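You operate a simulated robot arm through the tools that you are given. There is no shell and no other tool.

You are at the controls of a simulated robot arm. One attempt, no reset.

## Task
Shut, latch and pin the side window, then draw the net across.
Fine: the silver pin goes in its lock hole.
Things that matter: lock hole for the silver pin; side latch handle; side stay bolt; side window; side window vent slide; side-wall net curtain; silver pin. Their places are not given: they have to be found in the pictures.

The check looks at the end state, three seconds after you hand in, the way a careful person would. Anything else that was tipped, shoved, dropped, spilled or broken makes it a failure.

## Robot
A 6-joint arm with a two-finger parallel gripper, fixed in place. Base frame: the origin is on the floor under the middle of its stand, x ahead of it, y to its left, z up. Readings come in mm, degrees, newtons and seconds.
With the tool pointing down near the work surface it reaches from about 340 to 820 mm from the base axis. Its first joint turns from -166.0 to 166.0 degrees. Payload 3.91 kg.
The TCP is the grasp point between the finger pads, 30 mm short of the fingertips. In the tool frame z runs along the fingers and y along their closing line. The gripper opens to 110 mm. The fingers are 20 mm wide and 10 mm thick; the gripper's body (48 by 112 mm) begins 55 mm behind the TCP.
Orientation is told as [roll, pitch, yaw] about the base's x, y, z axes, in that order, counted from this pose: with the fingers straight down and closing along the base's y, the tool's x points along the base's -x, its y along +y and its z along -z.

## Interface
- The arm moves only by the tool step_arm. Its argument "targets" is a list of rows, each a list of 6 numbers: the shift along the tool's x, y, z in mm, then the turn, a rotation vector about the tool's x, y, z in degrees. In form: [[dx, dy, dz, rx, ry, rz], ...]. A call has 1 to 20 rows; each row is the pose to reach, as a shift and turn from the pose commanded when the call began, along the tool's axes at that moment. "fingers" is the closure in counts, from 0 (fully open) to 255 (shut), set as the call begins (left out, the last holds). Each row takes 0.2 s and may step no farther than 50 mm and 8.6 degrees from the row before; otherwise, or with a gripper value out of range, the whole call is refused. Where a pose cannot be reached the arm comes as near as it can. A force on the tool above 40 N (or 10 N above the force at the start of the call, whichever is more), or a blocked arm, ends the call early, and 0.2 s more pass. Each finger travels about 45 mm/s and halts on what it meets, pressing with about 35 N; the grip force reading is that of the motor and also rises with nothing between the fingers. The clock runs only during rows and for 0.2 s after the last one: add rows that repeat a pose to give the fingers time. It gives the time, the measured TCP pose, the force on the tool (base axes), the opening and the grip force at its end, in the units of the frame above (readings bear some noise), with the torque about the TCP (base axes, N m) and any sound that the robot's microphone picked up.
- Cameras (640 x 400 px; columns grow to the right, rows downward): "scene" is fixed at [219.3, 499.5, 1820.1]; the picture's right is [0.80, 0.59, 0.00], its down [0.55, -0.74, -0.40] and it looks along [-0.24, 0.32, -0.92] (base axes); focal length 214 px, centre (320, 200). "wrist" rides on the gripper at [77, 7, -114] in the tool frame; the picture's right is [-0.09, 1.00, 0.00], its down [-0.80, -0.07, -0.59] and it looks along [-0.59, -0.05, 0.80] (tool axes); focal length 270 px, centre (320, 200).
- get_image(camera): a new picture of that camera. The clock stands still meanwhile.
- lift_body(by): slides the trunk up (or, below 0, down) by that many mm; the arm rides with it, the base frame stays. It gives what a move gives, with no picture.
- measure_at(camera, pixels): for up to 12 pixels [column, row] of the newest picture of that camera ("zoom" is the newest enlarged one), the place [x, y, z] in the base frame of the surface seen there, good to about 2 mm. The clock stands still meanwhile.
- close_up(camera, box): a new picture of the part [left, top, right, bottom] of that camera's present view, enlarged. The clock stands still meanwhile.
- hand_in(): hands the job in; it is judged then, once.

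Open the gripper and draw the arm clear of the work before you hand the job in, unless the task says otherwise.

The tools are called after ">>>" by a JSON object that holds its "op" and its "data". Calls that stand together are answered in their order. step_arm: Moves the arm, as the interface text tells. Its arguments: {"type":"object","properties":{"targets":{"type":"array"},"fingers":{"type":"number"}},"required":["targets"]} The other tools are called the same way: lift_body (by) moves the trunk up or down; get_image (camera) takes a picture; measure_at (camera, pixels) gives the place of the surface under pixels of a picture; close_up (camera, box) takes an enlarged picture of a part of a camera's view; hand_in () hands the job in.

At the start:

```text
clock: 0.0
tool_pos: [203.1, 378.3, 1419.2]
tool_rot: [0.0, 0.0, -0.1]
ft_force: [0.0, -0.5, 0.8]
wrist_torque: [0.0, 0.0, 0.03]
opening: 110.1
grip_force: 0.1
trunk travel left (down, up): [-575.0, 35.0]
```

scene: 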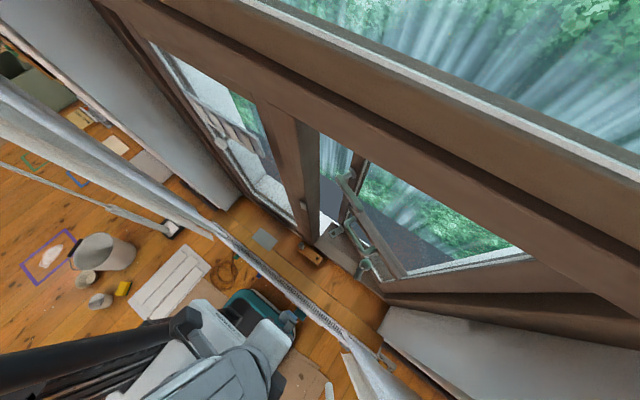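
wrist: 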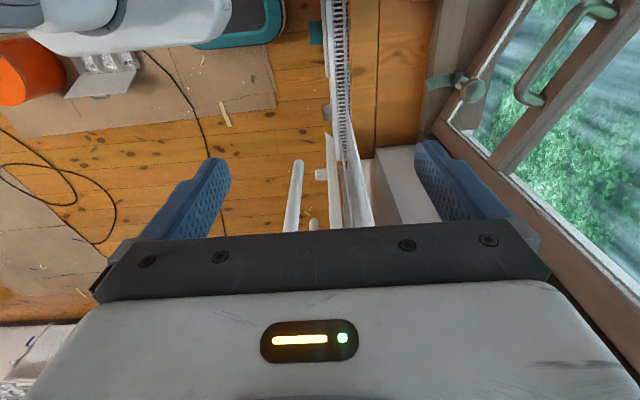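

I'll look first: the scene picture shows a window at right (about pixels 340-530, 150-280) and a curtain rail running diagonally. I take enlarged pictures of the window zone and the floor zone.

>>> {"op": "close_up", "data": {"camera": "scene", "box": [280, 120, 540, 300]}}

>>> {"op": "close_up", "data": {"camera": "scene", "box": [200, 180, 420, 400]}}

>>> {"op": "close_up", "data": {"camera": "scene", "box": [0, 180, 240, 340]}}

>>> {"op": "close_up", "data": {"camera": "wrist", "box": [400, 0, 640, 200]}}

```text
2.22 times, centred on (410, 210) of scene
```

zoom: 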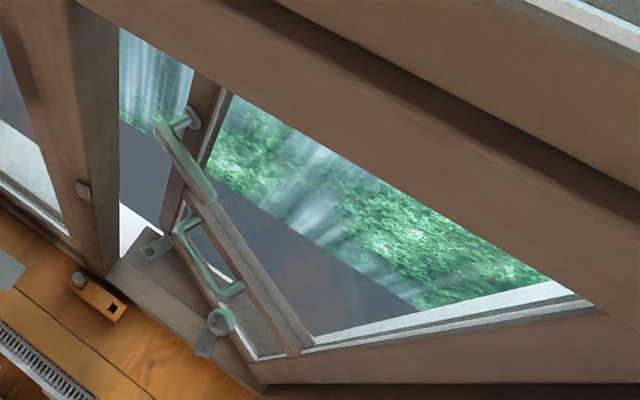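

```text
1.82 times, centred on (310, 290) of scene
```

zoom: 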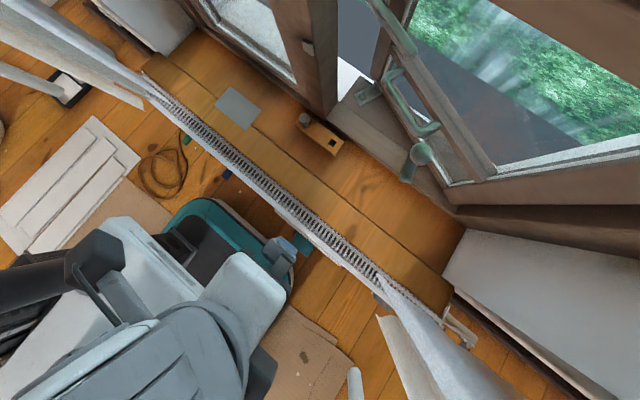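

```text
2.50 times, centred on (120, 260) of scene
```

zoom: 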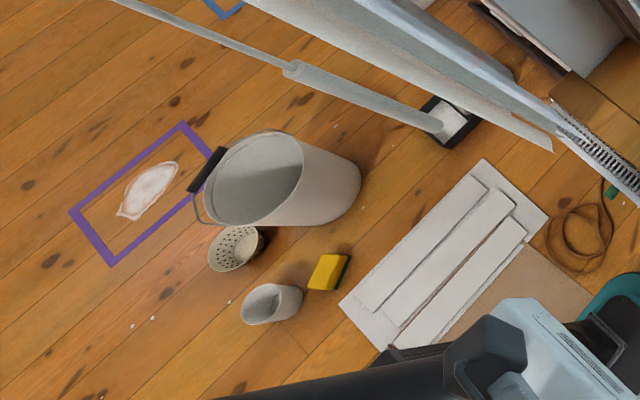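

```text
2.00 times, centred on (520, 100) of wrist
```

zoom: 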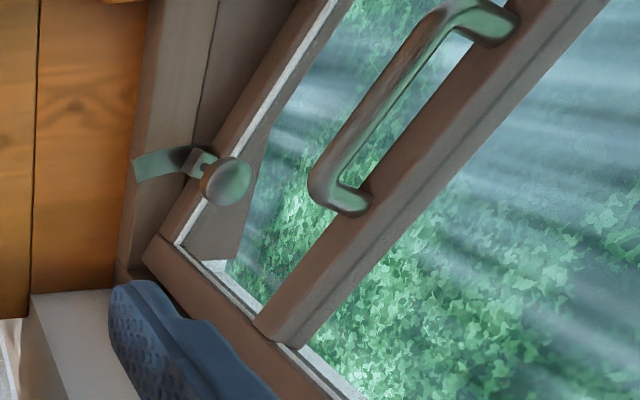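

The window sash looks ajar, with a curved handle near scene (348,185), a second handle (358,235) and a knob with strap (369,263); a small wooden block sits at (312,253). I measure these and the frame and rail.

>>> {"op": "measure_at", "data": {"camera": "scene", "pixels": [[312, 254], [317, 260], [305, 245], [265, 238], [300, 230], [313, 205], [314, 197], [336, 228], [344, 175], [355, 195], [364, 232], [369, 263]]}}

>>> {"op": "measure_at", "data": {"camera": "scene", "pixels": [[230, 240], [260, 270], [290, 298], [330, 330], [345, 345], [215, 228], [385, 360], [120, 150], [60, 110], [360, 375], [340, 240], [395, 270]]}}

>>> {"op": "measure_at", "data": {"camera": "scene", "pixels": [[260, 100], [290, 150], [330, 160], [355, 160], [365, 190], [385, 240], [400, 275], [450, 268], [520, 257], [420, 170], [460, 200], [355, 240]]}}

```text
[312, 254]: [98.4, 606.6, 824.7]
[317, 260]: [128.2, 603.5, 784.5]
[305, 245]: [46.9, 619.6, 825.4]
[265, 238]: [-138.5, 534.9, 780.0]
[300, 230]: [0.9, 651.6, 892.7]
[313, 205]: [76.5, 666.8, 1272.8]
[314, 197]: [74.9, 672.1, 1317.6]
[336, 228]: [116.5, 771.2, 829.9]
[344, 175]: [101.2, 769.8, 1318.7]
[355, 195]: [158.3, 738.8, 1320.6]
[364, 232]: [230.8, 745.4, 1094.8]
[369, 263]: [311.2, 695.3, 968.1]
```

```text
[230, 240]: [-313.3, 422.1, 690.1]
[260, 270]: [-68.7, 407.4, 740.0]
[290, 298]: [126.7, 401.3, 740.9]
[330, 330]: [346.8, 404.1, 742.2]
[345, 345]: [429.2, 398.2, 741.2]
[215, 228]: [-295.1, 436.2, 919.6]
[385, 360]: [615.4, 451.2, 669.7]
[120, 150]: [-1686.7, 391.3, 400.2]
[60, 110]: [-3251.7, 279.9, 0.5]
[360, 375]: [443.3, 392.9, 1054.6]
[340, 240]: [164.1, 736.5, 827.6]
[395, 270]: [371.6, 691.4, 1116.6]
```

```text
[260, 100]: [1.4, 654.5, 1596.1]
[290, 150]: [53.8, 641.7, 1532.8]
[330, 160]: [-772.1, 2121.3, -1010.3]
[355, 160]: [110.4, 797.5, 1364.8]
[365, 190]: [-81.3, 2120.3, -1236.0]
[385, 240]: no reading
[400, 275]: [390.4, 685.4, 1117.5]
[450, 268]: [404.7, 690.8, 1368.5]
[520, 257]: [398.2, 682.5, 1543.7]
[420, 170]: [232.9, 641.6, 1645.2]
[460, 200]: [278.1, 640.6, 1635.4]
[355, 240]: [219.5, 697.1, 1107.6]
```

The wall plane looks to be near y≈640-690, with the sash hinged near x≈400 and its free edge out at about (105, 790). I enlarge more for detail of each part.

>>> {"op": "close_up", "data": {"camera": "scene", "box": [325, 150, 405, 200]}}

>>> {"op": "close_up", "data": {"camera": "scene", "box": [320, 210, 416, 290]}}

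>>> {"op": "close_up", "data": {"camera": "scene", "box": [240, 215, 336, 275]}}

>>> {"op": "close_up", "data": {"camera": "scene", "box": [310, 310, 420, 400]}}

>>> {"op": "close_up", "data": {"camera": "wrist", "box": [260, 0, 440, 220]}}

```text
8.00 times, centred on (365, 175) of scene
```

zoom: 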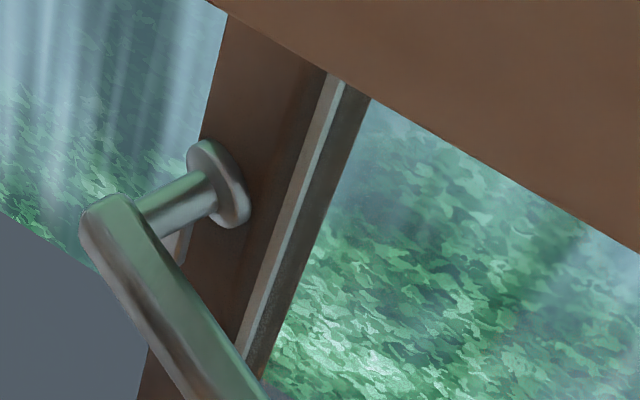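

```text
5.00 times, centred on (368, 250) of scene
```

zoom: 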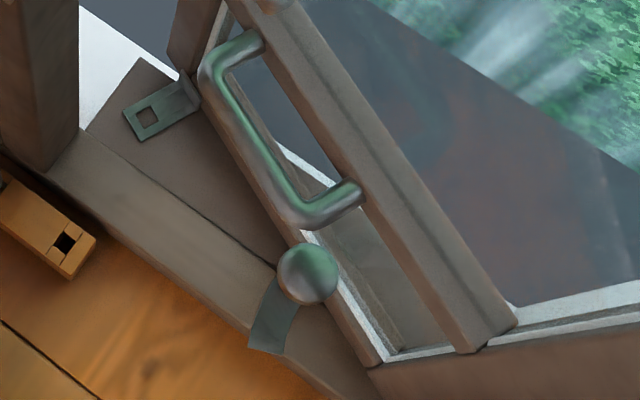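

```text
6.67 times, centred on (288, 245) of scene
```

zoom: 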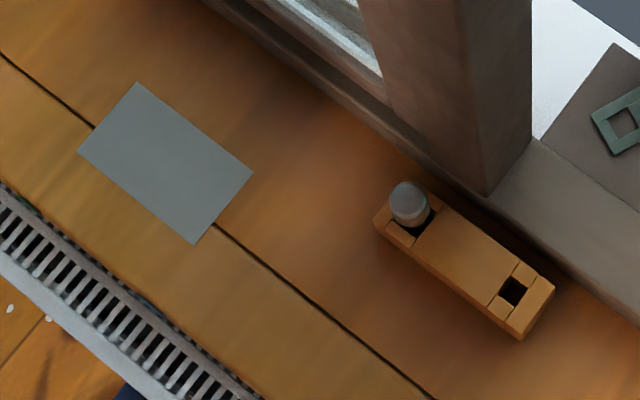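

```text
4.44 times, centred on (365, 355) of scene
```

zoom: 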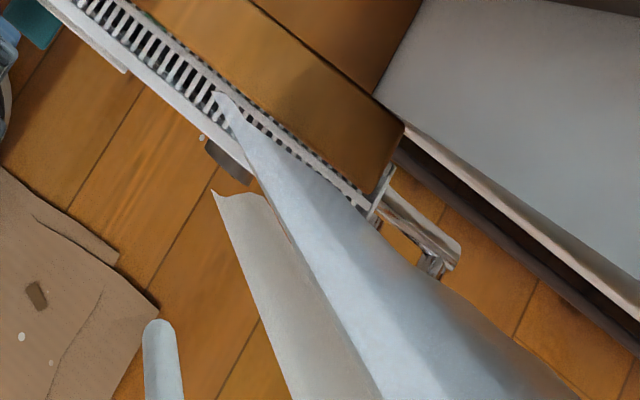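

```text
1.82 times, centred on (350, 110) of wrist
```

zoom: 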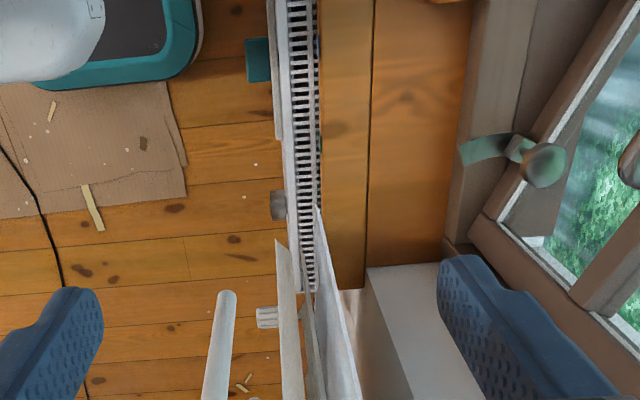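

The bench (z≈780) carries a wooden block with a grey pin at scene (302,246) and an empty square hole at (316,258); the knob with strap is at (369,263). I measure more on the white strips that may be the net, the pin block, and details of the sash.

>>> {"op": "measure_at", "data": {"camera": "scene", "pixels": [[20, 105], [50, 125], [100, 160], [150, 185], [190, 210], [205, 222], [20, 130], [150, 200], [365, 365], [380, 385], [400, 395], [350, 370]]}}

>>> {"op": "measure_at", "data": {"camera": "scene", "pixels": [[302, 245], [301, 249], [308, 252], [317, 257], [318, 262], [296, 248], [318, 253], [345, 230], [350, 222], [358, 230], [330, 232], [341, 233]]}}

>>> {"op": "measure_at", "data": {"camera": "scene", "pixels": [[337, 180], [345, 195], [350, 205], [358, 214], [366, 230], [361, 230], [363, 264], [362, 275], [373, 256], [360, 178], [372, 230], [385, 255]]}}

```text
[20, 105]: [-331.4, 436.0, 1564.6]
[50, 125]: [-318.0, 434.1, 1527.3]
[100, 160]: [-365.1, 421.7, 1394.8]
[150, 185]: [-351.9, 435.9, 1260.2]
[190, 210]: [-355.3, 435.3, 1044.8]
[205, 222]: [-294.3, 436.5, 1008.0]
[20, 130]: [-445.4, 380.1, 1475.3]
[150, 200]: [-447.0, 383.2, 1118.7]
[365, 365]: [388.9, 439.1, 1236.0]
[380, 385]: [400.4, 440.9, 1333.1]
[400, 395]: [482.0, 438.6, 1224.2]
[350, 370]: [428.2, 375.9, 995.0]
```

```text
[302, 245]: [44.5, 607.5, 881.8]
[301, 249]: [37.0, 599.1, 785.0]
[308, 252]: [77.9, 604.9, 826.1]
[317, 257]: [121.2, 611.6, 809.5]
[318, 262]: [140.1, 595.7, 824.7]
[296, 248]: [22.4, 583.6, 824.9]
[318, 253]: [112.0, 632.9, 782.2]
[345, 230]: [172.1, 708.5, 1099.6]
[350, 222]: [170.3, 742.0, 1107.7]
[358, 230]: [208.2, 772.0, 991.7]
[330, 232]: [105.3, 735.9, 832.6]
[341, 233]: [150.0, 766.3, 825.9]
```

```text
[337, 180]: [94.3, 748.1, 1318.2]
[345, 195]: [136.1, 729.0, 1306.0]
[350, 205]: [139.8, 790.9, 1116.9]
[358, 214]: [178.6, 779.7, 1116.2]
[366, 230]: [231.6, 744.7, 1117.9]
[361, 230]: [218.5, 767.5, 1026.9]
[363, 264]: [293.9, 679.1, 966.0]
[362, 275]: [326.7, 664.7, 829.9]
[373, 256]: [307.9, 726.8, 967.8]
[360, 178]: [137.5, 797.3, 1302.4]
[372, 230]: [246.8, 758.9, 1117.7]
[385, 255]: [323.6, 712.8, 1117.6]
```

The knob is at about (311,695,968), a D-handle at (172-231, 700-745, 1100), the upper lever at (94-158, 730-770, 1318), and cloth panels hang at y≈437 for x<-290 and x>389. I turn the tool so the fingers point at the window (+y), which lets the wrist camera look at it upright.

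>>> {"op": "step_arm", "data": {"targets": [[0, 0, 0, -4.95, 4.95, 4.95], [0, 0, 0, -9.9, 9.9, 9.9], [0, 0, 0, -14.85, 14.85, 14.85], [0, 0, 0, -19.8, 19.8, 19.8], [0, 0, 0, -24.75, 24.75, 24.75], [0, 0, 0, -29.7, 29.7, 29.7], [0, 0, 0, -34.65, 34.65, 34.65], [0, 0, 0, -39.6, 39.6, 39.6], [0, 0, 0, -44.55, 44.55, 44.55], [0, 0, 0, -49.5, 49.5, 49.5], [0, 0, 0, -54.45, 54.45, 54.45], [0, 0, 0, -59.4, 59.4, 59.4], [0, 0, 0, -64.35, 64.35, 64.35], [0, 0, 0, -69.28, 69.28, 69.28]]}}

>>> {"op": "get_image", "data": {"camera": "wrist"}}

>>> {"op": "get_image", "data": {"camera": "scene"}}

```text
clock: 3.0
tool_pos: [203.3, 376.5, 1420.2]
tool_rot: [-117.4, 90.0, 152.5]
ft_force: [-0.2, -0.5, -1.2]
wrist_torque: [0.01, 0.02, 0.0]
opening: 110.0
grip_force: 0.0
trunk travel left (down, up): [-575.0, 35.0]
```

```text
taken
```

wrist: 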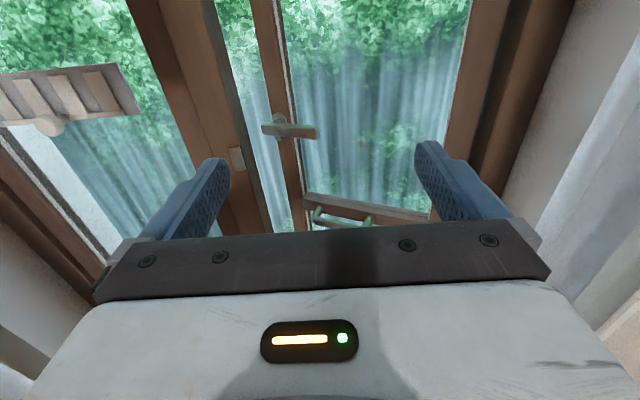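

```text
taken
```

scene: 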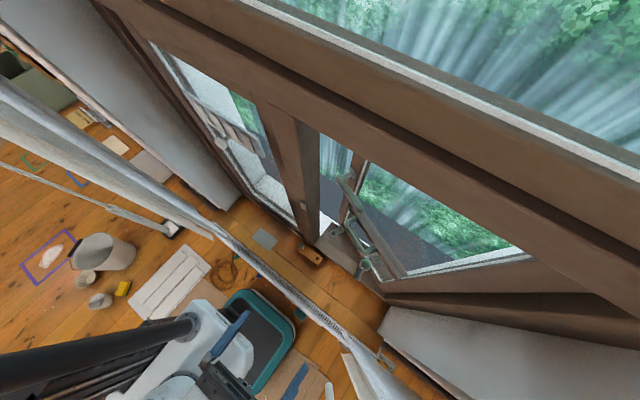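

The wrist now looks at the window upright: latch lever at (290,128), a grey keeper at (237,158) on the mullion, D-handle at (340,218), and a slatted piece with a knob at left (60,95). I enlarge and measure those.

>>> {"op": "measure_at", "data": {"camera": "wrist", "pixels": [[237, 158], [232, 170], [267, 126], [290, 129], [315, 132], [281, 120], [50, 125], [30, 95], [120, 90], [340, 218], [180, 60], [560, 60]]}}

>>> {"op": "close_up", "data": {"camera": "wrist", "box": [210, 90, 370, 240]}}

>>> {"op": "close_up", "data": {"camera": "wrist", "box": [0, 40, 200, 190]}}

>>> {"op": "close_up", "data": {"camera": "wrist", "box": [480, 0, 640, 400]}}

>>> {"op": "lift_body", "data": {"by": -200}}

>>> {"op": "get_image", "data": {"camera": "wrist"}}

```text
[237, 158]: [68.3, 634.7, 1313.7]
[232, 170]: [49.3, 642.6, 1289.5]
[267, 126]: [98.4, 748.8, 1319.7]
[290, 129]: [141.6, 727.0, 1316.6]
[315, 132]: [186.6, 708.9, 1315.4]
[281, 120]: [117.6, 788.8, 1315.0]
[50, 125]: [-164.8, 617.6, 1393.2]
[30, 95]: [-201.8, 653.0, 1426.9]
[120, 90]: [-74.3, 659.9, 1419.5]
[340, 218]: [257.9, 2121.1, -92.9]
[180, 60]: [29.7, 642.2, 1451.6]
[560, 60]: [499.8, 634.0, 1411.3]
```

```text
2.67 times, centred on (290, 165) of wrist
```

zoom: 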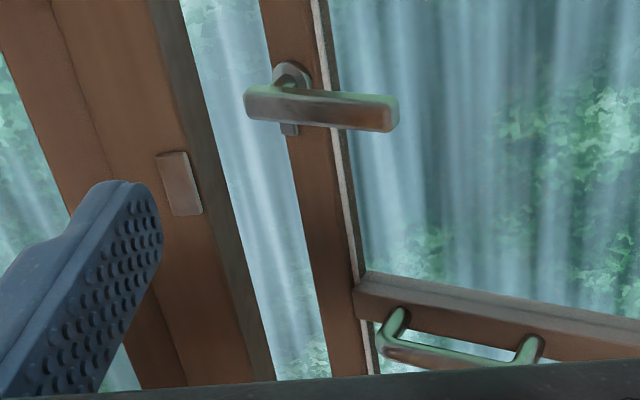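

```text
2.67 times, centred on (100, 115) of wrist
```

zoom: 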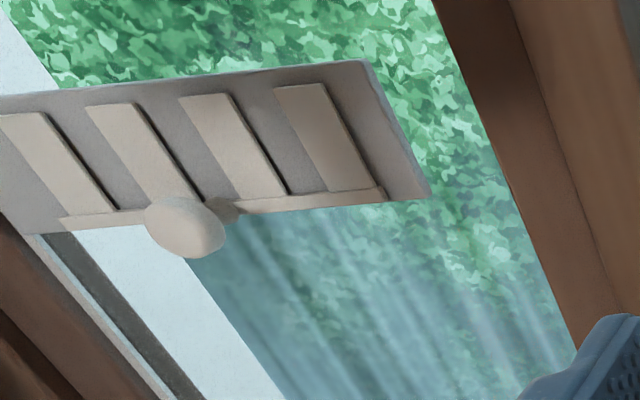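

```text
1.00 times, centred on (560, 200) of wrist (not enlarged: the box is as wide or as high as the picture)
```

zoom: 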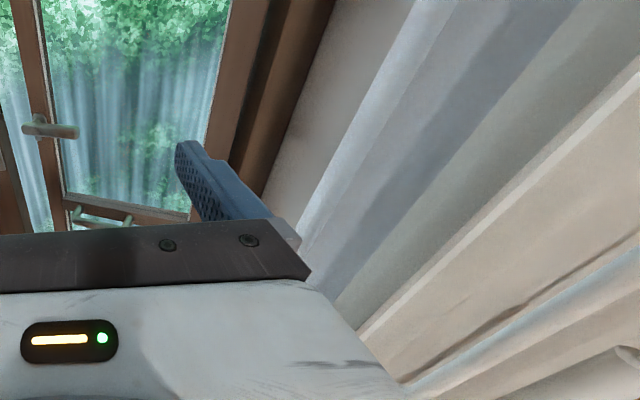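

```text
clock: 5.2
tool_pos: [202.8, 377.7, 1219.7]
tool_rot: [47.8, 90.0, -42.3]
ft_force: [0.7, -1.2, 0.2]
wrist_torque: [-0.02, -0.01, -0.04]
opening: 109.9
grip_force: 0.0
trunk travel left (down, up): [-375.0, 235.0]
```

```text
taken
```

wrist: 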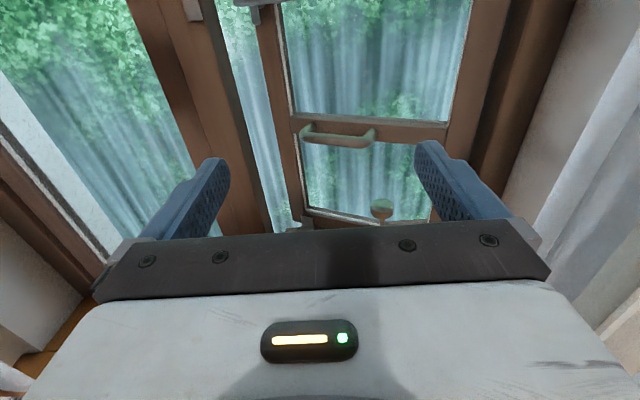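

The lower window pane shows D-handle (337,134) and the knob (381,207) on the sill side. I lower the trunk further to view the sill, the stay knob and the pin block.

>>> {"op": "lift_body", "data": {"by": -200}}

>>> {"op": "get_image", "data": {"camera": "wrist"}}

>>> {"op": "close_up", "data": {"camera": "wrist", "box": [200, 0, 480, 240]}}

```text
clock: 7.3
tool_pos: [203.9, 377.3, 1020.1]
tool_rot: [44.2, 90.0, -45.8]
ft_force: [-0.5, 0.1, 0.6]
wrist_torque: [0.01, -0.02, -0.02]
opening: 110.2
grip_force: 0.1
trunk travel left (down, up): [-175.0, 435.0]
```

```text
taken
```

wrist: 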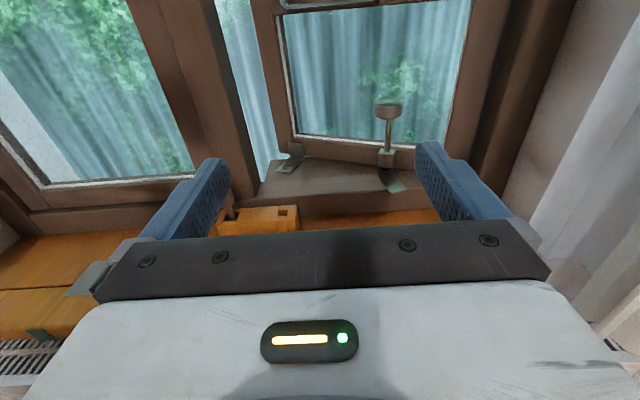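

```text
1.67 times, centred on (340, 120) of wrist
```

zoom: 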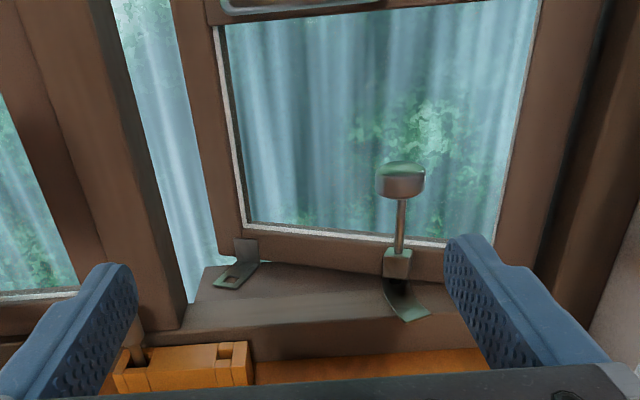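

Now the stay bolt is clear: a vertical bolt with knob at wrist (388,112), guide block (388,157) on the sash, and a curved plate (395,182) on the sill; a bracket with a square hole at (290,160). I enlarge each.

>>> {"op": "close_up", "data": {"camera": "wrist", "box": [340, 90, 440, 200]}}

>>> {"op": "close_up", "data": {"camera": "wrist", "box": [200, 130, 320, 235]}}

>>> {"op": "measure_at", "data": {"camera": "wrist", "pixels": [[388, 107], [388, 118], [388, 135], [388, 157], [395, 180], [388, 172], [397, 187], [290, 160], [296, 150], [284, 168], [230, 205], [289, 212]]}}

>>> {"op": "measure_at", "data": {"camera": "wrist", "pixels": [[280, 140], [300, 145], [370, 160], [430, 40], [470, 90], [270, 60], [250, 100], [260, 190], [260, 205], [380, 205], [330, 175], [220, 100]]}}

```text
3.64 times, centred on (390, 145) of wrist
```

zoom: 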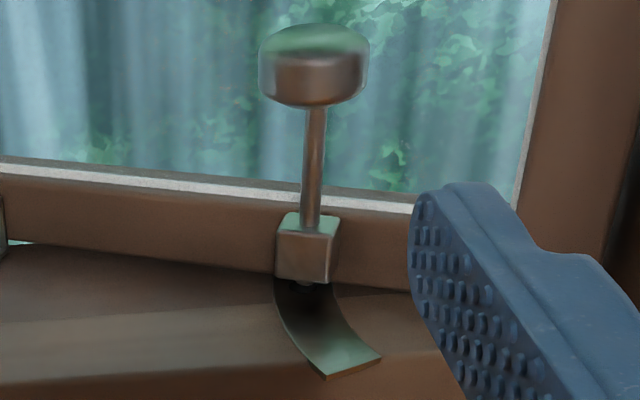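

```text
3.81 times, centred on (260, 182) of wrist
```

zoom: 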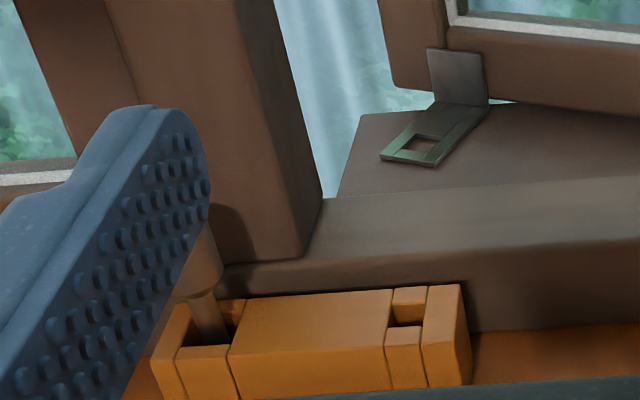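

```text
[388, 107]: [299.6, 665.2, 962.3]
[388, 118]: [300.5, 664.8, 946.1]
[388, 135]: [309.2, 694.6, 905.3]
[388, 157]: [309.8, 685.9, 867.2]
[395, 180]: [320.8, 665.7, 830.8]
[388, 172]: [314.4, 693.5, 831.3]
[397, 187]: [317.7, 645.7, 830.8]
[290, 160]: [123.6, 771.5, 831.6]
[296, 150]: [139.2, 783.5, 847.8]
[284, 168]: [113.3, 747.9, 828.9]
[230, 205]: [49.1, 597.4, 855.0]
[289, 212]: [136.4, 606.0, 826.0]
```

```text
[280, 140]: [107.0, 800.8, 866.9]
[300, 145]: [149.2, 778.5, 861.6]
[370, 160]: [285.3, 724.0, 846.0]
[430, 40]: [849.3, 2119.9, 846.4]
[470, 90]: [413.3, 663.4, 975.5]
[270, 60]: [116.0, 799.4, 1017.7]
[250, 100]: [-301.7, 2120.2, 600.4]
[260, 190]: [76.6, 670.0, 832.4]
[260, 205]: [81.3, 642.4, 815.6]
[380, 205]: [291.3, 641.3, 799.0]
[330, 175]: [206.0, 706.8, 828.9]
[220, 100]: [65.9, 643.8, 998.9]
```

The bolt's knob is centred near (305,690,955), its guide block at z≈867 on the sash, and the hasp plate with a square hole floats at z≈830, same level as the top of the block on the bench (z≈825). I measure across the hinge side to find the hinge axis and the knob size.

>>> {"op": "measure_at", "data": {"camera": "wrist", "pixels": [[450, 60], [458, 60], [464, 60], [470, 60], [476, 60], [482, 60], [490, 60], [500, 60], [515, 60], [530, 60], [280, 20], [262, 20]]}}

>>> {"op": "measure_at", "data": {"camera": "wrist", "pixels": [[320, 150], [350, 154], [410, 160], [420, 163], [405, 165], [374, 112], [402, 112], [388, 125], [388, 104], [382, 150], [394, 150], [388, 150]]}}

>>> {"op": "close_up", "data": {"camera": "wrist", "box": [420, 0, 560, 140]}}

```text
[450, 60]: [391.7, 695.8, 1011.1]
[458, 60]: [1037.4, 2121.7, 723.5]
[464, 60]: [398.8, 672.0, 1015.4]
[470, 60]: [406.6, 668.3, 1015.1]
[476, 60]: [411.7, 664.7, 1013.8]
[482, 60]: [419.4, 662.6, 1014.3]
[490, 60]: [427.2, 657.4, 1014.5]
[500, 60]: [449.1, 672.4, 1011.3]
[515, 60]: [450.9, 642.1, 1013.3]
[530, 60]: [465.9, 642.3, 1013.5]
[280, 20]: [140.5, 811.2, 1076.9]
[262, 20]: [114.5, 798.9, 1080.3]
```

```text
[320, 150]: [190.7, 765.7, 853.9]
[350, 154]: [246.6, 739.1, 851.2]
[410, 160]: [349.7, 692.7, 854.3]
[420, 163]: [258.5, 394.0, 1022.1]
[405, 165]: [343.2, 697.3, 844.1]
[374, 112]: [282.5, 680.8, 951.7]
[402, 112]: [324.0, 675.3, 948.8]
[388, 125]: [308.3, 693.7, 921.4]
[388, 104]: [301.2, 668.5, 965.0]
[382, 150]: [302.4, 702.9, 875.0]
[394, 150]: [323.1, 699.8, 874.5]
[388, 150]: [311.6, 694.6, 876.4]
```

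```text
2.86 times, centred on (490, 70) of wrist
```

zoom: 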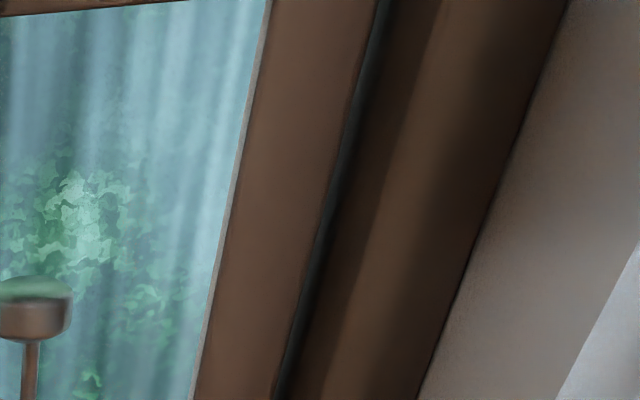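

The sash inner face runs from (107,801) to (430,656), i.e. about 24° open. I fit the curved plate on the sill to get the hinge centre, measuring its edges in both cameras.

>>> {"op": "measure_at", "data": {"camera": "wrist", "pixels": [[392, 192], [405, 188], [399, 188], [398, 185], [393, 180], [402, 182], [389, 175], [398, 178], [386, 171], [394, 173], [384, 178], [390, 188]]}}

>>> {"op": "get_image", "data": {"camera": "scene"}}

>>> {"op": "close_up", "data": {"camera": "scene", "box": [340, 240, 400, 290]}}

```text
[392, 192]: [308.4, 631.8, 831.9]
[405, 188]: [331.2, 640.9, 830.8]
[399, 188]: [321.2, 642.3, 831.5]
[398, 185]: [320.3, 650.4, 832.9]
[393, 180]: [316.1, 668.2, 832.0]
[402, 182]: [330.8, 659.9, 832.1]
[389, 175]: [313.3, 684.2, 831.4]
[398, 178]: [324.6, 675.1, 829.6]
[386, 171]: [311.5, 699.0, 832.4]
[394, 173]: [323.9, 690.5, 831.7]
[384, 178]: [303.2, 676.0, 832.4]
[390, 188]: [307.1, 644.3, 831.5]
```

```text
taken
```

scene: 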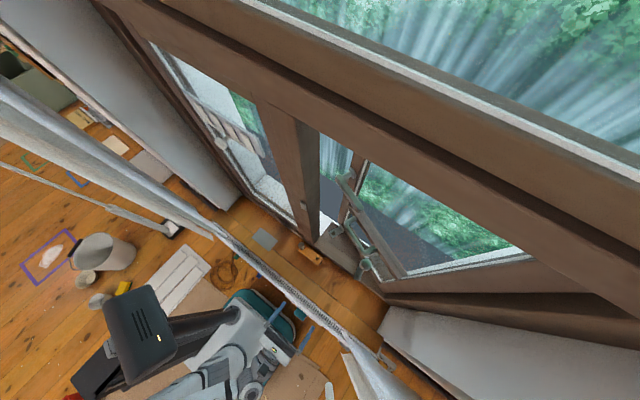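

```text
8.00 times, centred on (370, 265) of scene
```

zoom: 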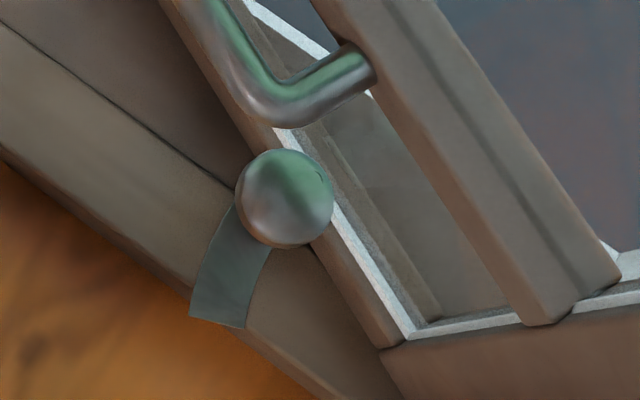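

The hinge fits at about (440,690) and the knob centre at about (304,687,955), radius ≈23. I move to a pre-grasp pose 90 mm short of the knob, turned 24° so that the fingers face the sash squarely.

>>> {"op": "step_arm", "data": {"targets": [[-11, 11, 38, -4, 0, 0], [-22, 22, 76, -8, 0, 0], [-33, 32, 114, -12, 0, 0], [-44, 43, 152, -16, 0, 0], [-55, 54, 190, -20, 0, 0], [-65, 64, 227, -24.1, 0, 0]]}}

>>> {"op": "get_image", "data": {"camera": "wrist"}}

>>> {"op": "get_image", "data": {"camera": "scene"}}

```text
clock: 8.7
tool_pos: [337.7, 579.5, 977.5]
tool_rot: [-0.6, 88.8, -110.6]
ft_force: [-0.4, 0.0, -1.0]
wrist_torque: [-0.02, 0.02, -0.01]
opening: 110.2
grip_force: 0.0
out of reach, approached as far as the arm can: row 4, 5, 6
trunk travel left (down, up): [-175.0, 435.0]
```

```text
taken
```

wrist: 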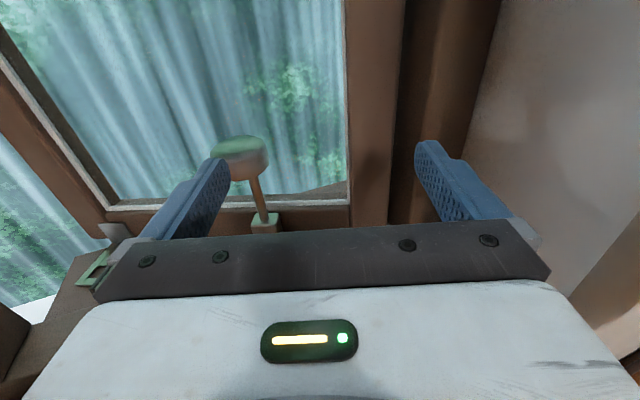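

```text
taken
```

scene: 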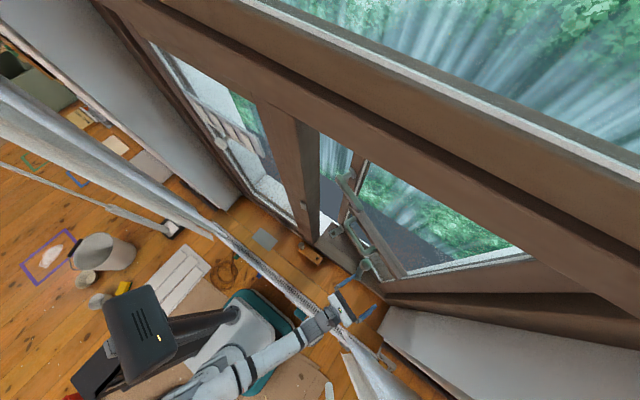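

The arm could not reach the last rows and stands at (338,580,978), with x some 70 mm past what I asked. I measure the arm's own links in the scene picture to understand its shape before moving on.

>>> {"op": "measure_at", "data": {"camera": "scene", "pixels": [[130, 300], [150, 330], [170, 350], [90, 370], [200, 335], [225, 320], [210, 385], [235, 365], [260, 360], [290, 345], [310, 325], [335, 310]]}}

>>> {"op": "close_up", "data": {"camera": "scene", "box": [60, 240, 400, 400]}}

```text
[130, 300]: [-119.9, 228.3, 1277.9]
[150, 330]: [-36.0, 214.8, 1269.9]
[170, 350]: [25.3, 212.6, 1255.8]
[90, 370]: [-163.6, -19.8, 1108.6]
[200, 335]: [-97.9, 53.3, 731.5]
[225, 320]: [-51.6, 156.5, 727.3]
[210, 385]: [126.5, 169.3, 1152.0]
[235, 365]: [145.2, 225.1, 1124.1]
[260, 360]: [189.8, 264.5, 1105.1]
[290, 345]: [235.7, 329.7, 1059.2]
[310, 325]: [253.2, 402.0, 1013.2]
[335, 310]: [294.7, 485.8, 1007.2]
```

```text
1.88 times, centred on (230, 320) of scene
```

zoom: 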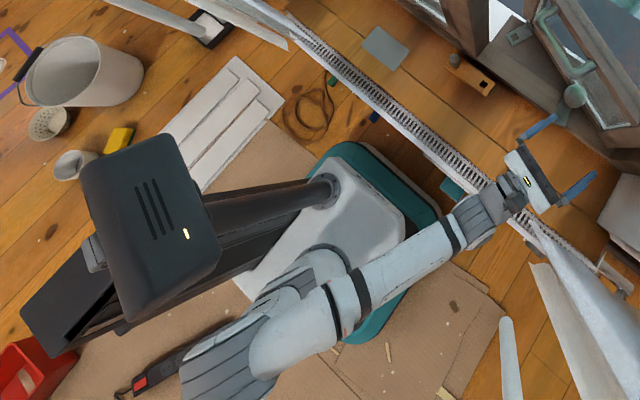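

The arm link is well bent, so this is likely a joint limit rather than sheer distance. I send a hold row to see whether the arm settles or improves.

>>> {"op": "step_arm", "data": {"targets": [[0, 0, 0, 0, 0, 0]]}}

```text
clock: 9.1
tool_pos: [337.0, 578.9, 978.4]
tool_rot: [-1.3, 88.8, -111.3]
ft_force: [0.3, 0.2, -0.1]
wrist_torque: [-0.01, 0.01, 0.02]
opening: 109.9
grip_force: 0.1
trunk travel left (down, up): [-175.0, 435.0]
```

The commanded pose is now the one where the arm stands. I try shifting back toward x=267 with the present turn to learn where the limit lies.

>>> {"op": "step_arm", "data": {"targets": [[0, -20, 0, 0, 0, 0], [0, -40, 0, 0, 0, 0], [0, -60, 0, 0, 0, 0]]}}

```text
clock: 9.9
tool_pos: [314.7, 585.5, 986.6]
tool_rot: [-2.9, 88.5, -111.2]
ft_force: [-0.1, 0.8, 0.5]
wrist_torque: [-0.04, -0.02, 0.01]
opening: 110.4
grip_force: 0.0
out of reach, approached as far as the arm can: row 1, 2, 3
trunk travel left (down, up): [-175.0, 435.0]
```

Moving toward -x makes it worse, so the last joint is probably near its limit with the camera side up. I back off 100 mm and roll the tool about its own axis by -153° to unwind it toward camera-side-down.

>>> {"op": "step_arm", "data": {"targets": [[0, 0, -50, 0, 0, 0], [0, 0, -100, 0, 0, 0], [0, 0, -100, 0, 0, -8.5], [0, 0, -100, 0, 0, -17], [0, 0, -100, 0, 0, -25.5], [0, 0, -100, 0, 0, -34], [0, 0, -100, 0, 0, -42.5], [0, 0, -100, 0, 0, -51], [0, 0, -100, 0, 0, -59.5], [0, 0, -100, 0, 0, -68], [0, 0, -100, 0, 0, -76.5], [0, 0, -100, 0, 0, -85], [0, 0, -100, 0, 0, -93.5], [0, 0, -100, 0, 0, -102], [0, 0, -100, 0, 0, -110.5], [0, 0, -100, 0, 0, -119], [0, 0, -100, 0, 0, -127.5], [0, 0, -100, 0, 0, -136], [0, 0, -100, 0, 0, -144.5], [0, 0, -100, 0, 0, -153]]}}

>>> {"op": "get_image", "data": {"camera": "scene"}}

>>> {"op": "get_image", "data": {"camera": "wrist"}}

```text
clock: 14.1
tool_pos: [285.8, 488.7, 990.5]
tool_rot: [87.4, -63.1, -17.4]
ft_force: [-0.6, 0.1, -0.4]
wrist_torque: [0.0, -0.03, -0.02]
opening: 110.1
grip_force: 0.2
out of reach, approached as far as the arm can: row 1, 2, 3, 4, 5, 6, 7, 8, 9, 10, 11, 12, 13, 14, 15, 16, 17, 18, 19, 20
trunk travel left (down, up): [-175.0, 435.0]
```

```text
taken
```

scene: 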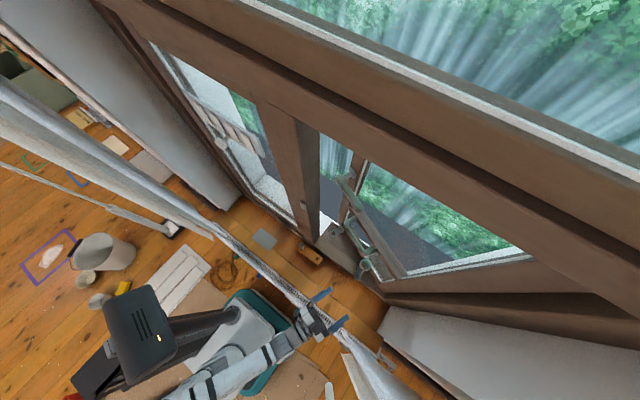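

```text
taken
```

wrist: 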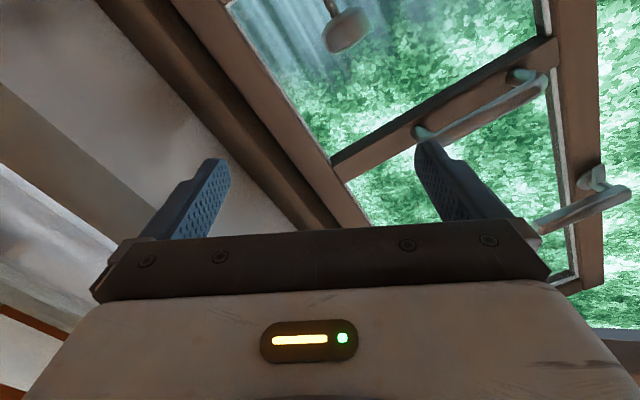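

The roll succeeded and the limit seems tied to a wrist joint when the tool is lifted above the forearm line. I now pitch the fingers 40° down with heading 66° (roll neutral), which suits the arm, and move toward (262,580,1040).

>>> {"op": "step_arm", "data": {"targets": [[0, 0, 0, 2.18, 6.18, -4.05], [0, 0, 0, 4.37, 12.36, -8.1], [0, 0, 0, 6.55, 18.55, -12.15], [0, 0, 0, 8.73, 24.73, -16.2], [0, 0, 0, 10.92, 30.91, -20.25], [0, 0, 0, 13.1, 37.09, -24.3], [-7.3, 23.6, 25.5, 13.1, 37.09, -24.3], [-14.6, 47.3, 51, 13.1, 37.09, -24.3], [-21.9, 70.9, 76.5, 13.1, 37.09, -24.3]]}}

>>> {"op": "get_image", "data": {"camera": "wrist"}}

```text
clock: 16.1
tool_pos: [262.6, 578.6, 1038.9]
tool_rot: [0.3, -50.1, 65.4]
ft_force: [0.0, -1.1, 0.7]
wrist_torque: [0.01, 0.01, -0.01]
opening: 109.9
grip_force: 0.1
out of reach, approached as far as the arm can: row 4
trunk travel left (down, up): [-175.0, 435.0]
```

```text
taken
```

wrist: 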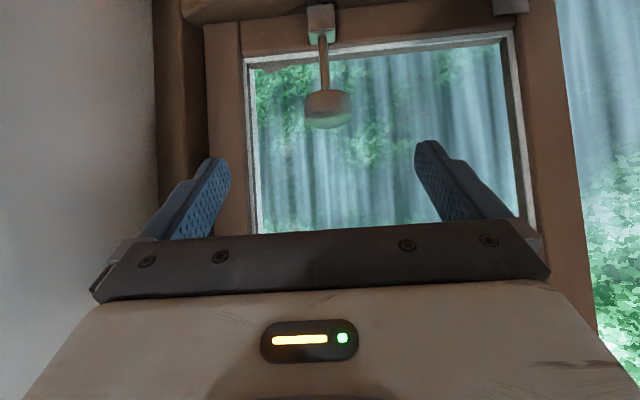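

The pose is right now: [0.3, -50.1, 65.4], and the (upside-down) wrist picture shows the knob at (328,108) with its shaft going to the guide block at (320,18). I measure the knob and shaft from here.

>>> {"op": "measure_at", "data": {"camera": "wrist", "pixels": [[328, 105], [308, 108], [348, 106], [328, 122], [328, 95], [323, 60], [323, 45], [320, 20], [313, 20], [329, 15], [316, 8], [322, 35]]}}

>>> {"op": "close_up", "data": {"camera": "wrist", "box": [280, 0, 380, 140]}}

```text
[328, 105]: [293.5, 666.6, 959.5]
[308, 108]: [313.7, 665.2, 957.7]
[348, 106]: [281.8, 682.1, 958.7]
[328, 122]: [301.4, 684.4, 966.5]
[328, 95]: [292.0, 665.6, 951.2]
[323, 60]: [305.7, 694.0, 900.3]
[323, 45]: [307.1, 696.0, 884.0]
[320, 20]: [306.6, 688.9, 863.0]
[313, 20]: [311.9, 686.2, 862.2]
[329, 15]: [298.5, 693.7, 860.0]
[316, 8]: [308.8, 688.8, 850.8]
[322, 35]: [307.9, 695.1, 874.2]
```

```text
2.86 times, centred on (330, 70) of wrist
```

zoom: 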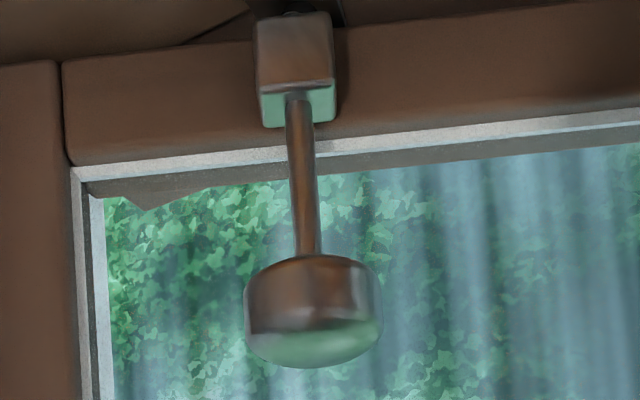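

The knob centre is about (303,688,953). I go in along the tool axis so the open fingers straddle the knob (TCP at about (300,682,958)), without closing yet.

>>> {"op": "step_arm", "data": {"targets": [[-2, 2, 34, 0, 0, 0], [-4, 4, 68, 0, 0, 0], [-7, 6, 103, 0, 0, 0], [-9, 7.6, 137, 0, 0, 0]]}}

>>> {"op": "get_image", "data": {"camera": "wrist"}}

>>> {"op": "close_up", "data": {"camera": "scene", "box": [280, 200, 420, 330]}}

```text
clock: 17.1
tool_pos: [301.5, 683.6, 960.1]
tool_rot: [0.2, -50.0, 65.4]
ft_force: [-0.6, -0.5, 0.2]
wrist_torque: [-0.02, 0.01, 0.01]
opening: 109.9
grip_force: 0.0
trunk travel left (down, up): [-175.0, 435.0]
```

```text
taken
```

wrist: 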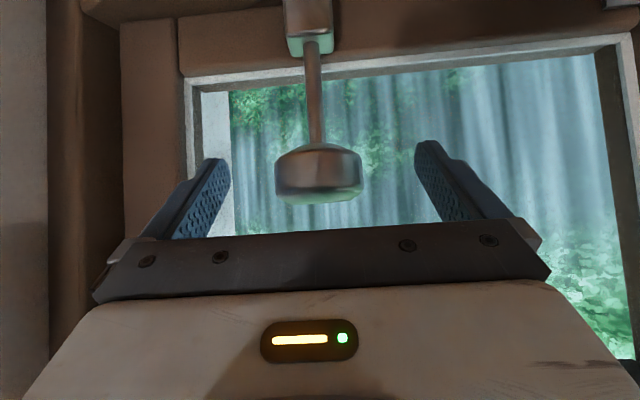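

```text
3.08 times, centred on (350, 265) of scene
```

zoom: 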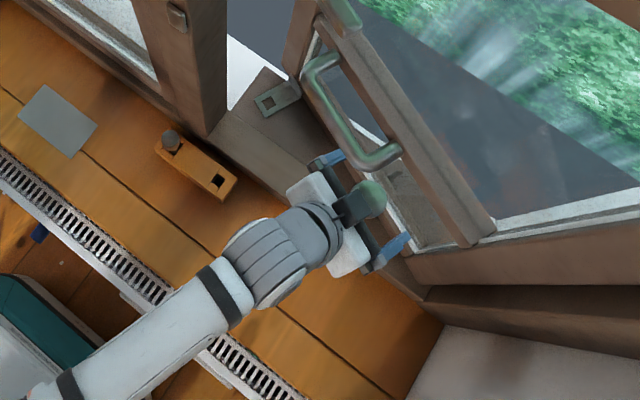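

The knob (318,172) sits centred between the pads. I close the fingers on it and hold for a second.

>>> {"op": "step_arm", "data": {"targets": [[0, 0, 0, 0, 0, 0], [0, 0, 0, 0, 0, 0], [0, 0, 0, 0, 0, 0], [0, 0, 0, 0, 0, 0], [0, 0, 0, 0, 0, 0], [0, 0, 0, 0, 0, 0]], "fingers": 255}}

>>> {"op": "get_image", "data": {"camera": "wrist"}}

```text
clock: 18.5
tool_pos: [301.7, 681.7, 959.4]
tool_rot: [0.2, -50.1, 65.4]
ft_force: [3.1, -0.5, -0.7]
wrist_torque: [0.0, -0.06, 0.02]
opening: 28.6
grip_force: 44.9
trunk travel left (down, up): [-175.0, 435.0]
```

```text
taken
```

wrist: 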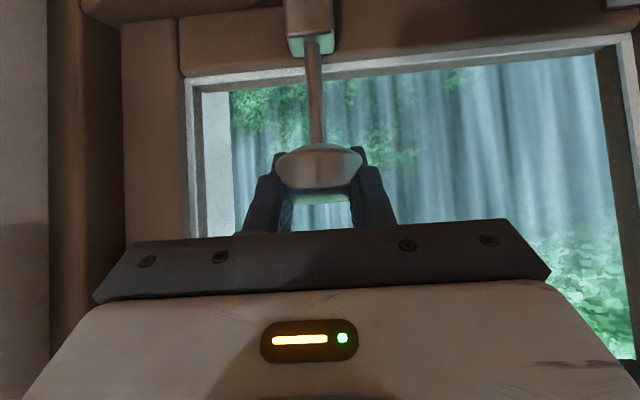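

The fingers stopped at 28.6 mm while the knob looked 46 mm wide, so I check closely what they hold.

>>> {"op": "close_up", "data": {"camera": "wrist", "box": [220, 100, 420, 240]}}

>>> {"op": "close_up", "data": {"camera": "scene", "box": [330, 230, 400, 290]}}

>>> {"op": "measure_at", "data": {"camera": "wrist", "pixels": [[318, 160], [318, 175], [318, 185], [285, 165], [352, 165], [318, 195], [318, 210], [280, 155], [360, 155], [375, 200], [262, 200], [318, 225]]}}

```text
2.86 times, centred on (320, 170) of wrist
```

zoom: 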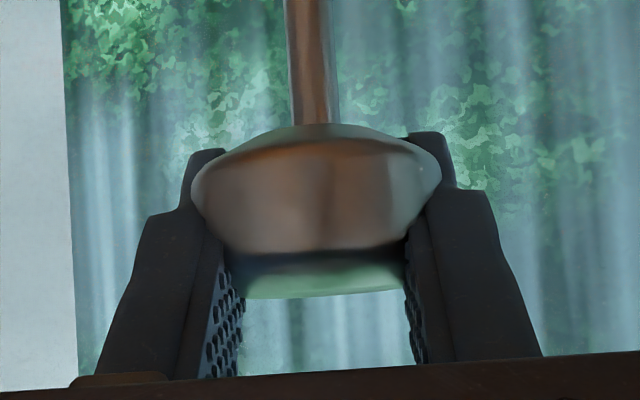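

```text
6.67 times, centred on (365, 260) of scene
```

zoom: 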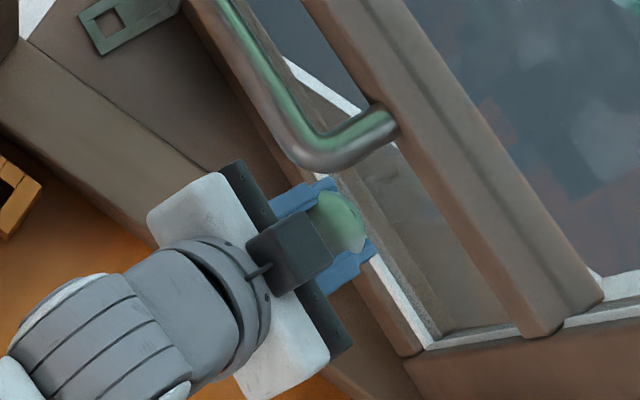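

```text
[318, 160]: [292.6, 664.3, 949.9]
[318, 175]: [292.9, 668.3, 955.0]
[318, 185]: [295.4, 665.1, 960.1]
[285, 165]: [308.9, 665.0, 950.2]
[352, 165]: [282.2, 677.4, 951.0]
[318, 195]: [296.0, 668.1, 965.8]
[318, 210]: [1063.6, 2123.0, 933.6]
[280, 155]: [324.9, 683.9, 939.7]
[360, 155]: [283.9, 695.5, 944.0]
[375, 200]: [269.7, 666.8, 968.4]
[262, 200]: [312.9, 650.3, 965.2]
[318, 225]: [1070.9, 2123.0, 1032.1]
```

The pads hold the knob on both sides (its solid shape is slimmer than it looks) with about 45 N. I try lifting straight up in small steps to 20 mm while watching the force.

>>> {"op": "step_arm", "data": {"targets": [[-3.06, 0, -2.57, 0, 0, 0], [-6.13, 0, -5.14, 0, 0, 0], [-9.2, 0, -7.7, 0, 0, 0], [-12.25, 0, -10.3, 0, 0, 0], [-15.3, 0, -12.9, 0, 0, 0]]}}

>>> {"op": "get_image", "data": {"camera": "wrist"}}

```text
clock: 19.7
tool_pos: [302.4, 685.0, 972.2]
tool_rot: [0.3, -49.5, 65.4]
ft_force: [9.5, -2.2, -26.3]
wrist_torque: [-0.01, -0.18, -0.19]
opening: 13.7
grip_force: 45.0
trunk travel left (down, up): [-175.0, 435.0]
```

```text
taken
```

wrist: 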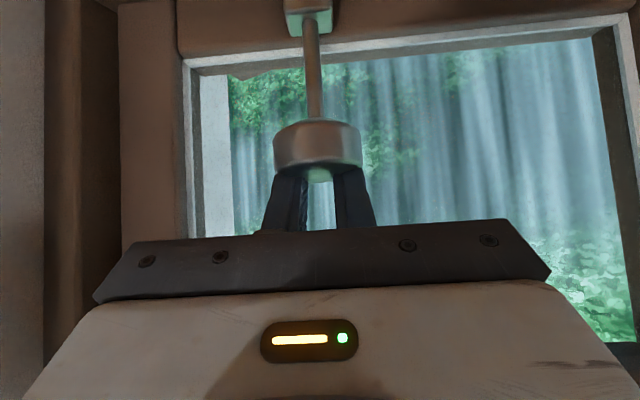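

The fingers slid up the rounded knob (opening 13.7, -26 N) without lifting it. I open and back off, then will hook the fingers around the shaft under the knob instead.

>>> {"op": "step_arm", "data": {"targets": [[0, 0, 0, 0, 0, 0], [0, 0, 0, 0, 0, 0], [0, 0, 0, 0, 0, 0], [0, 0, 0, 0, 0, 0], [0, 0, 0, 0, 0, 0], [0, 0, -30, 0, 0, 0], [0, 0, -60, 0, 0, 0], [0, 0, -85, 0, 0, 0]], "fingers": 0}}

>>> {"op": "get_image", "data": {"camera": "wrist"}}

```text
clock: 21.5
tool_pos: [274.1, 624.2, 1034.4]
tool_rot: [0.2, -50.0, 65.5]
ft_force: [-0.7, 0.8, -0.2]
wrist_torque: [0.0, -0.02, 0.0]
opening: 110.0
grip_force: 0.1
trunk travel left (down, up): [-175.0, 435.0]
```

```text
taken
```

wrist: 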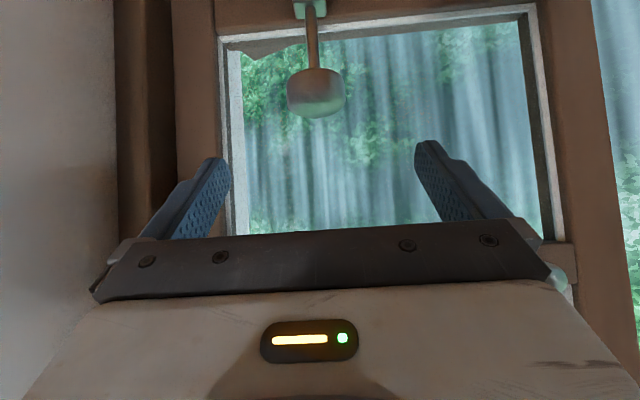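

The knob is unchanged at (316,92). I level the fingers to 20° down and drop to a pre-pose in front of the shaft, at about (272,620,943).

>>> {"op": "step_arm", "data": {"targets": [[18.2, 0, 13.8, 0, -5, 0], [36.4, 0, 27.6, 0, -10, 0], [54.5, 0, 41.3, 0, -15, 0], [72.7, 0.2, 55.1, 0, -20, 0]]}}

>>> {"op": "get_image", "data": {"camera": "wrist"}}

```text
clock: 22.5
tool_pos: [276.3, 621.7, 956.5]
tool_rot: [-0.9, -67.1, 65.4]
ft_force: [0.6, -0.6, -0.4]
wrist_torque: [0.0, -0.02, -0.03]
opening: 110.1
grip_force: 0.0
out of reach, approached as far as the arm can: row 4
trunk travel left (down, up): [-175.0, 435.0]
```

```text
taken
```

wrist: 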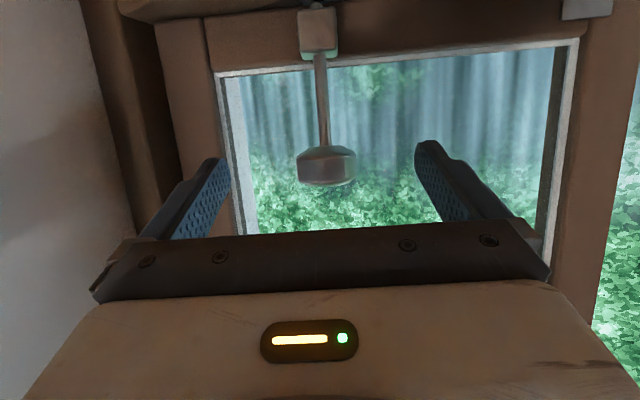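

The wrist stops at 23° down here. I raise the tool 120 mm with the arm, then lower the trunk 120 mm, so the forearm lies flatter and the wrist gains freedom.

>>> {"op": "step_arm", "data": {"targets": [[-27.6, 0, -11.7, 0, 0, 0], [-55.2, 0, -23.4, 0, 0, 0], [-82.9, 0, -35, 0, 0, 0], [-110.5, 0, -46.7, 0, 0, 0]]}}

>>> {"op": "lift_body", "data": {"by": -120}}

>>> {"op": "step_arm", "data": {"targets": [[0, 0, 0, 0, -2, 0], [0, 0, 0, 0, -4, 0]]}}

>>> {"op": "get_image", "data": {"camera": "wrist"}}

```text
clock: 23.5
tool_pos: [274.7, 618.3, 1076.1]
tool_rot: [-0.8, -67.0, 65.3]
ft_force: [-0.5, 0.6, -1.1]
wrist_torque: [-0.02, 0.0, 0.04]
opening: 109.8
grip_force: 0.1
trunk travel left (down, up): [-175.0, 435.0]
```

```text
clock: 25.0
tool_pos: [275.9, 619.2, 956.0]
tool_rot: [-0.8, -67.1, 65.2]
ft_force: [0.4, -0.1, 0.0]
wrist_torque: [-0.01, 0.01, 0.0]
opening: 109.8
grip_force: 0.1
trunk travel left (down, up): [-55.0, 555.0]
```

```text
clock: 25.6
tool_pos: [274.2, 618.7, 954.3]
tool_rot: [-0.8, -71.1, 65.3]
ft_force: [-0.4, -0.5, -0.7]
wrist_torque: [-0.03, 0.0, 0.01]
opening: 109.8
grip_force: 0.1
trunk travel left (down, up): [-55.0, 555.0]
```

```text
taken
```

wrist: 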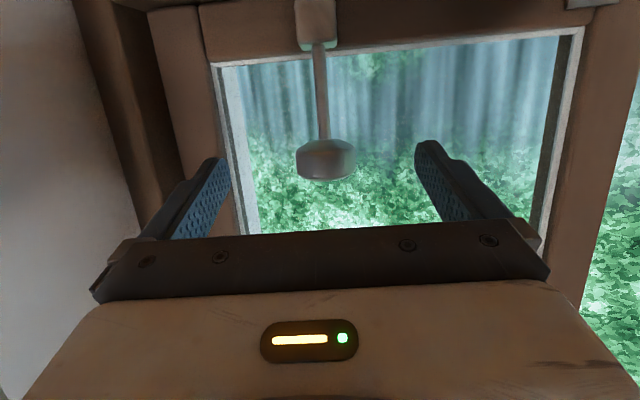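

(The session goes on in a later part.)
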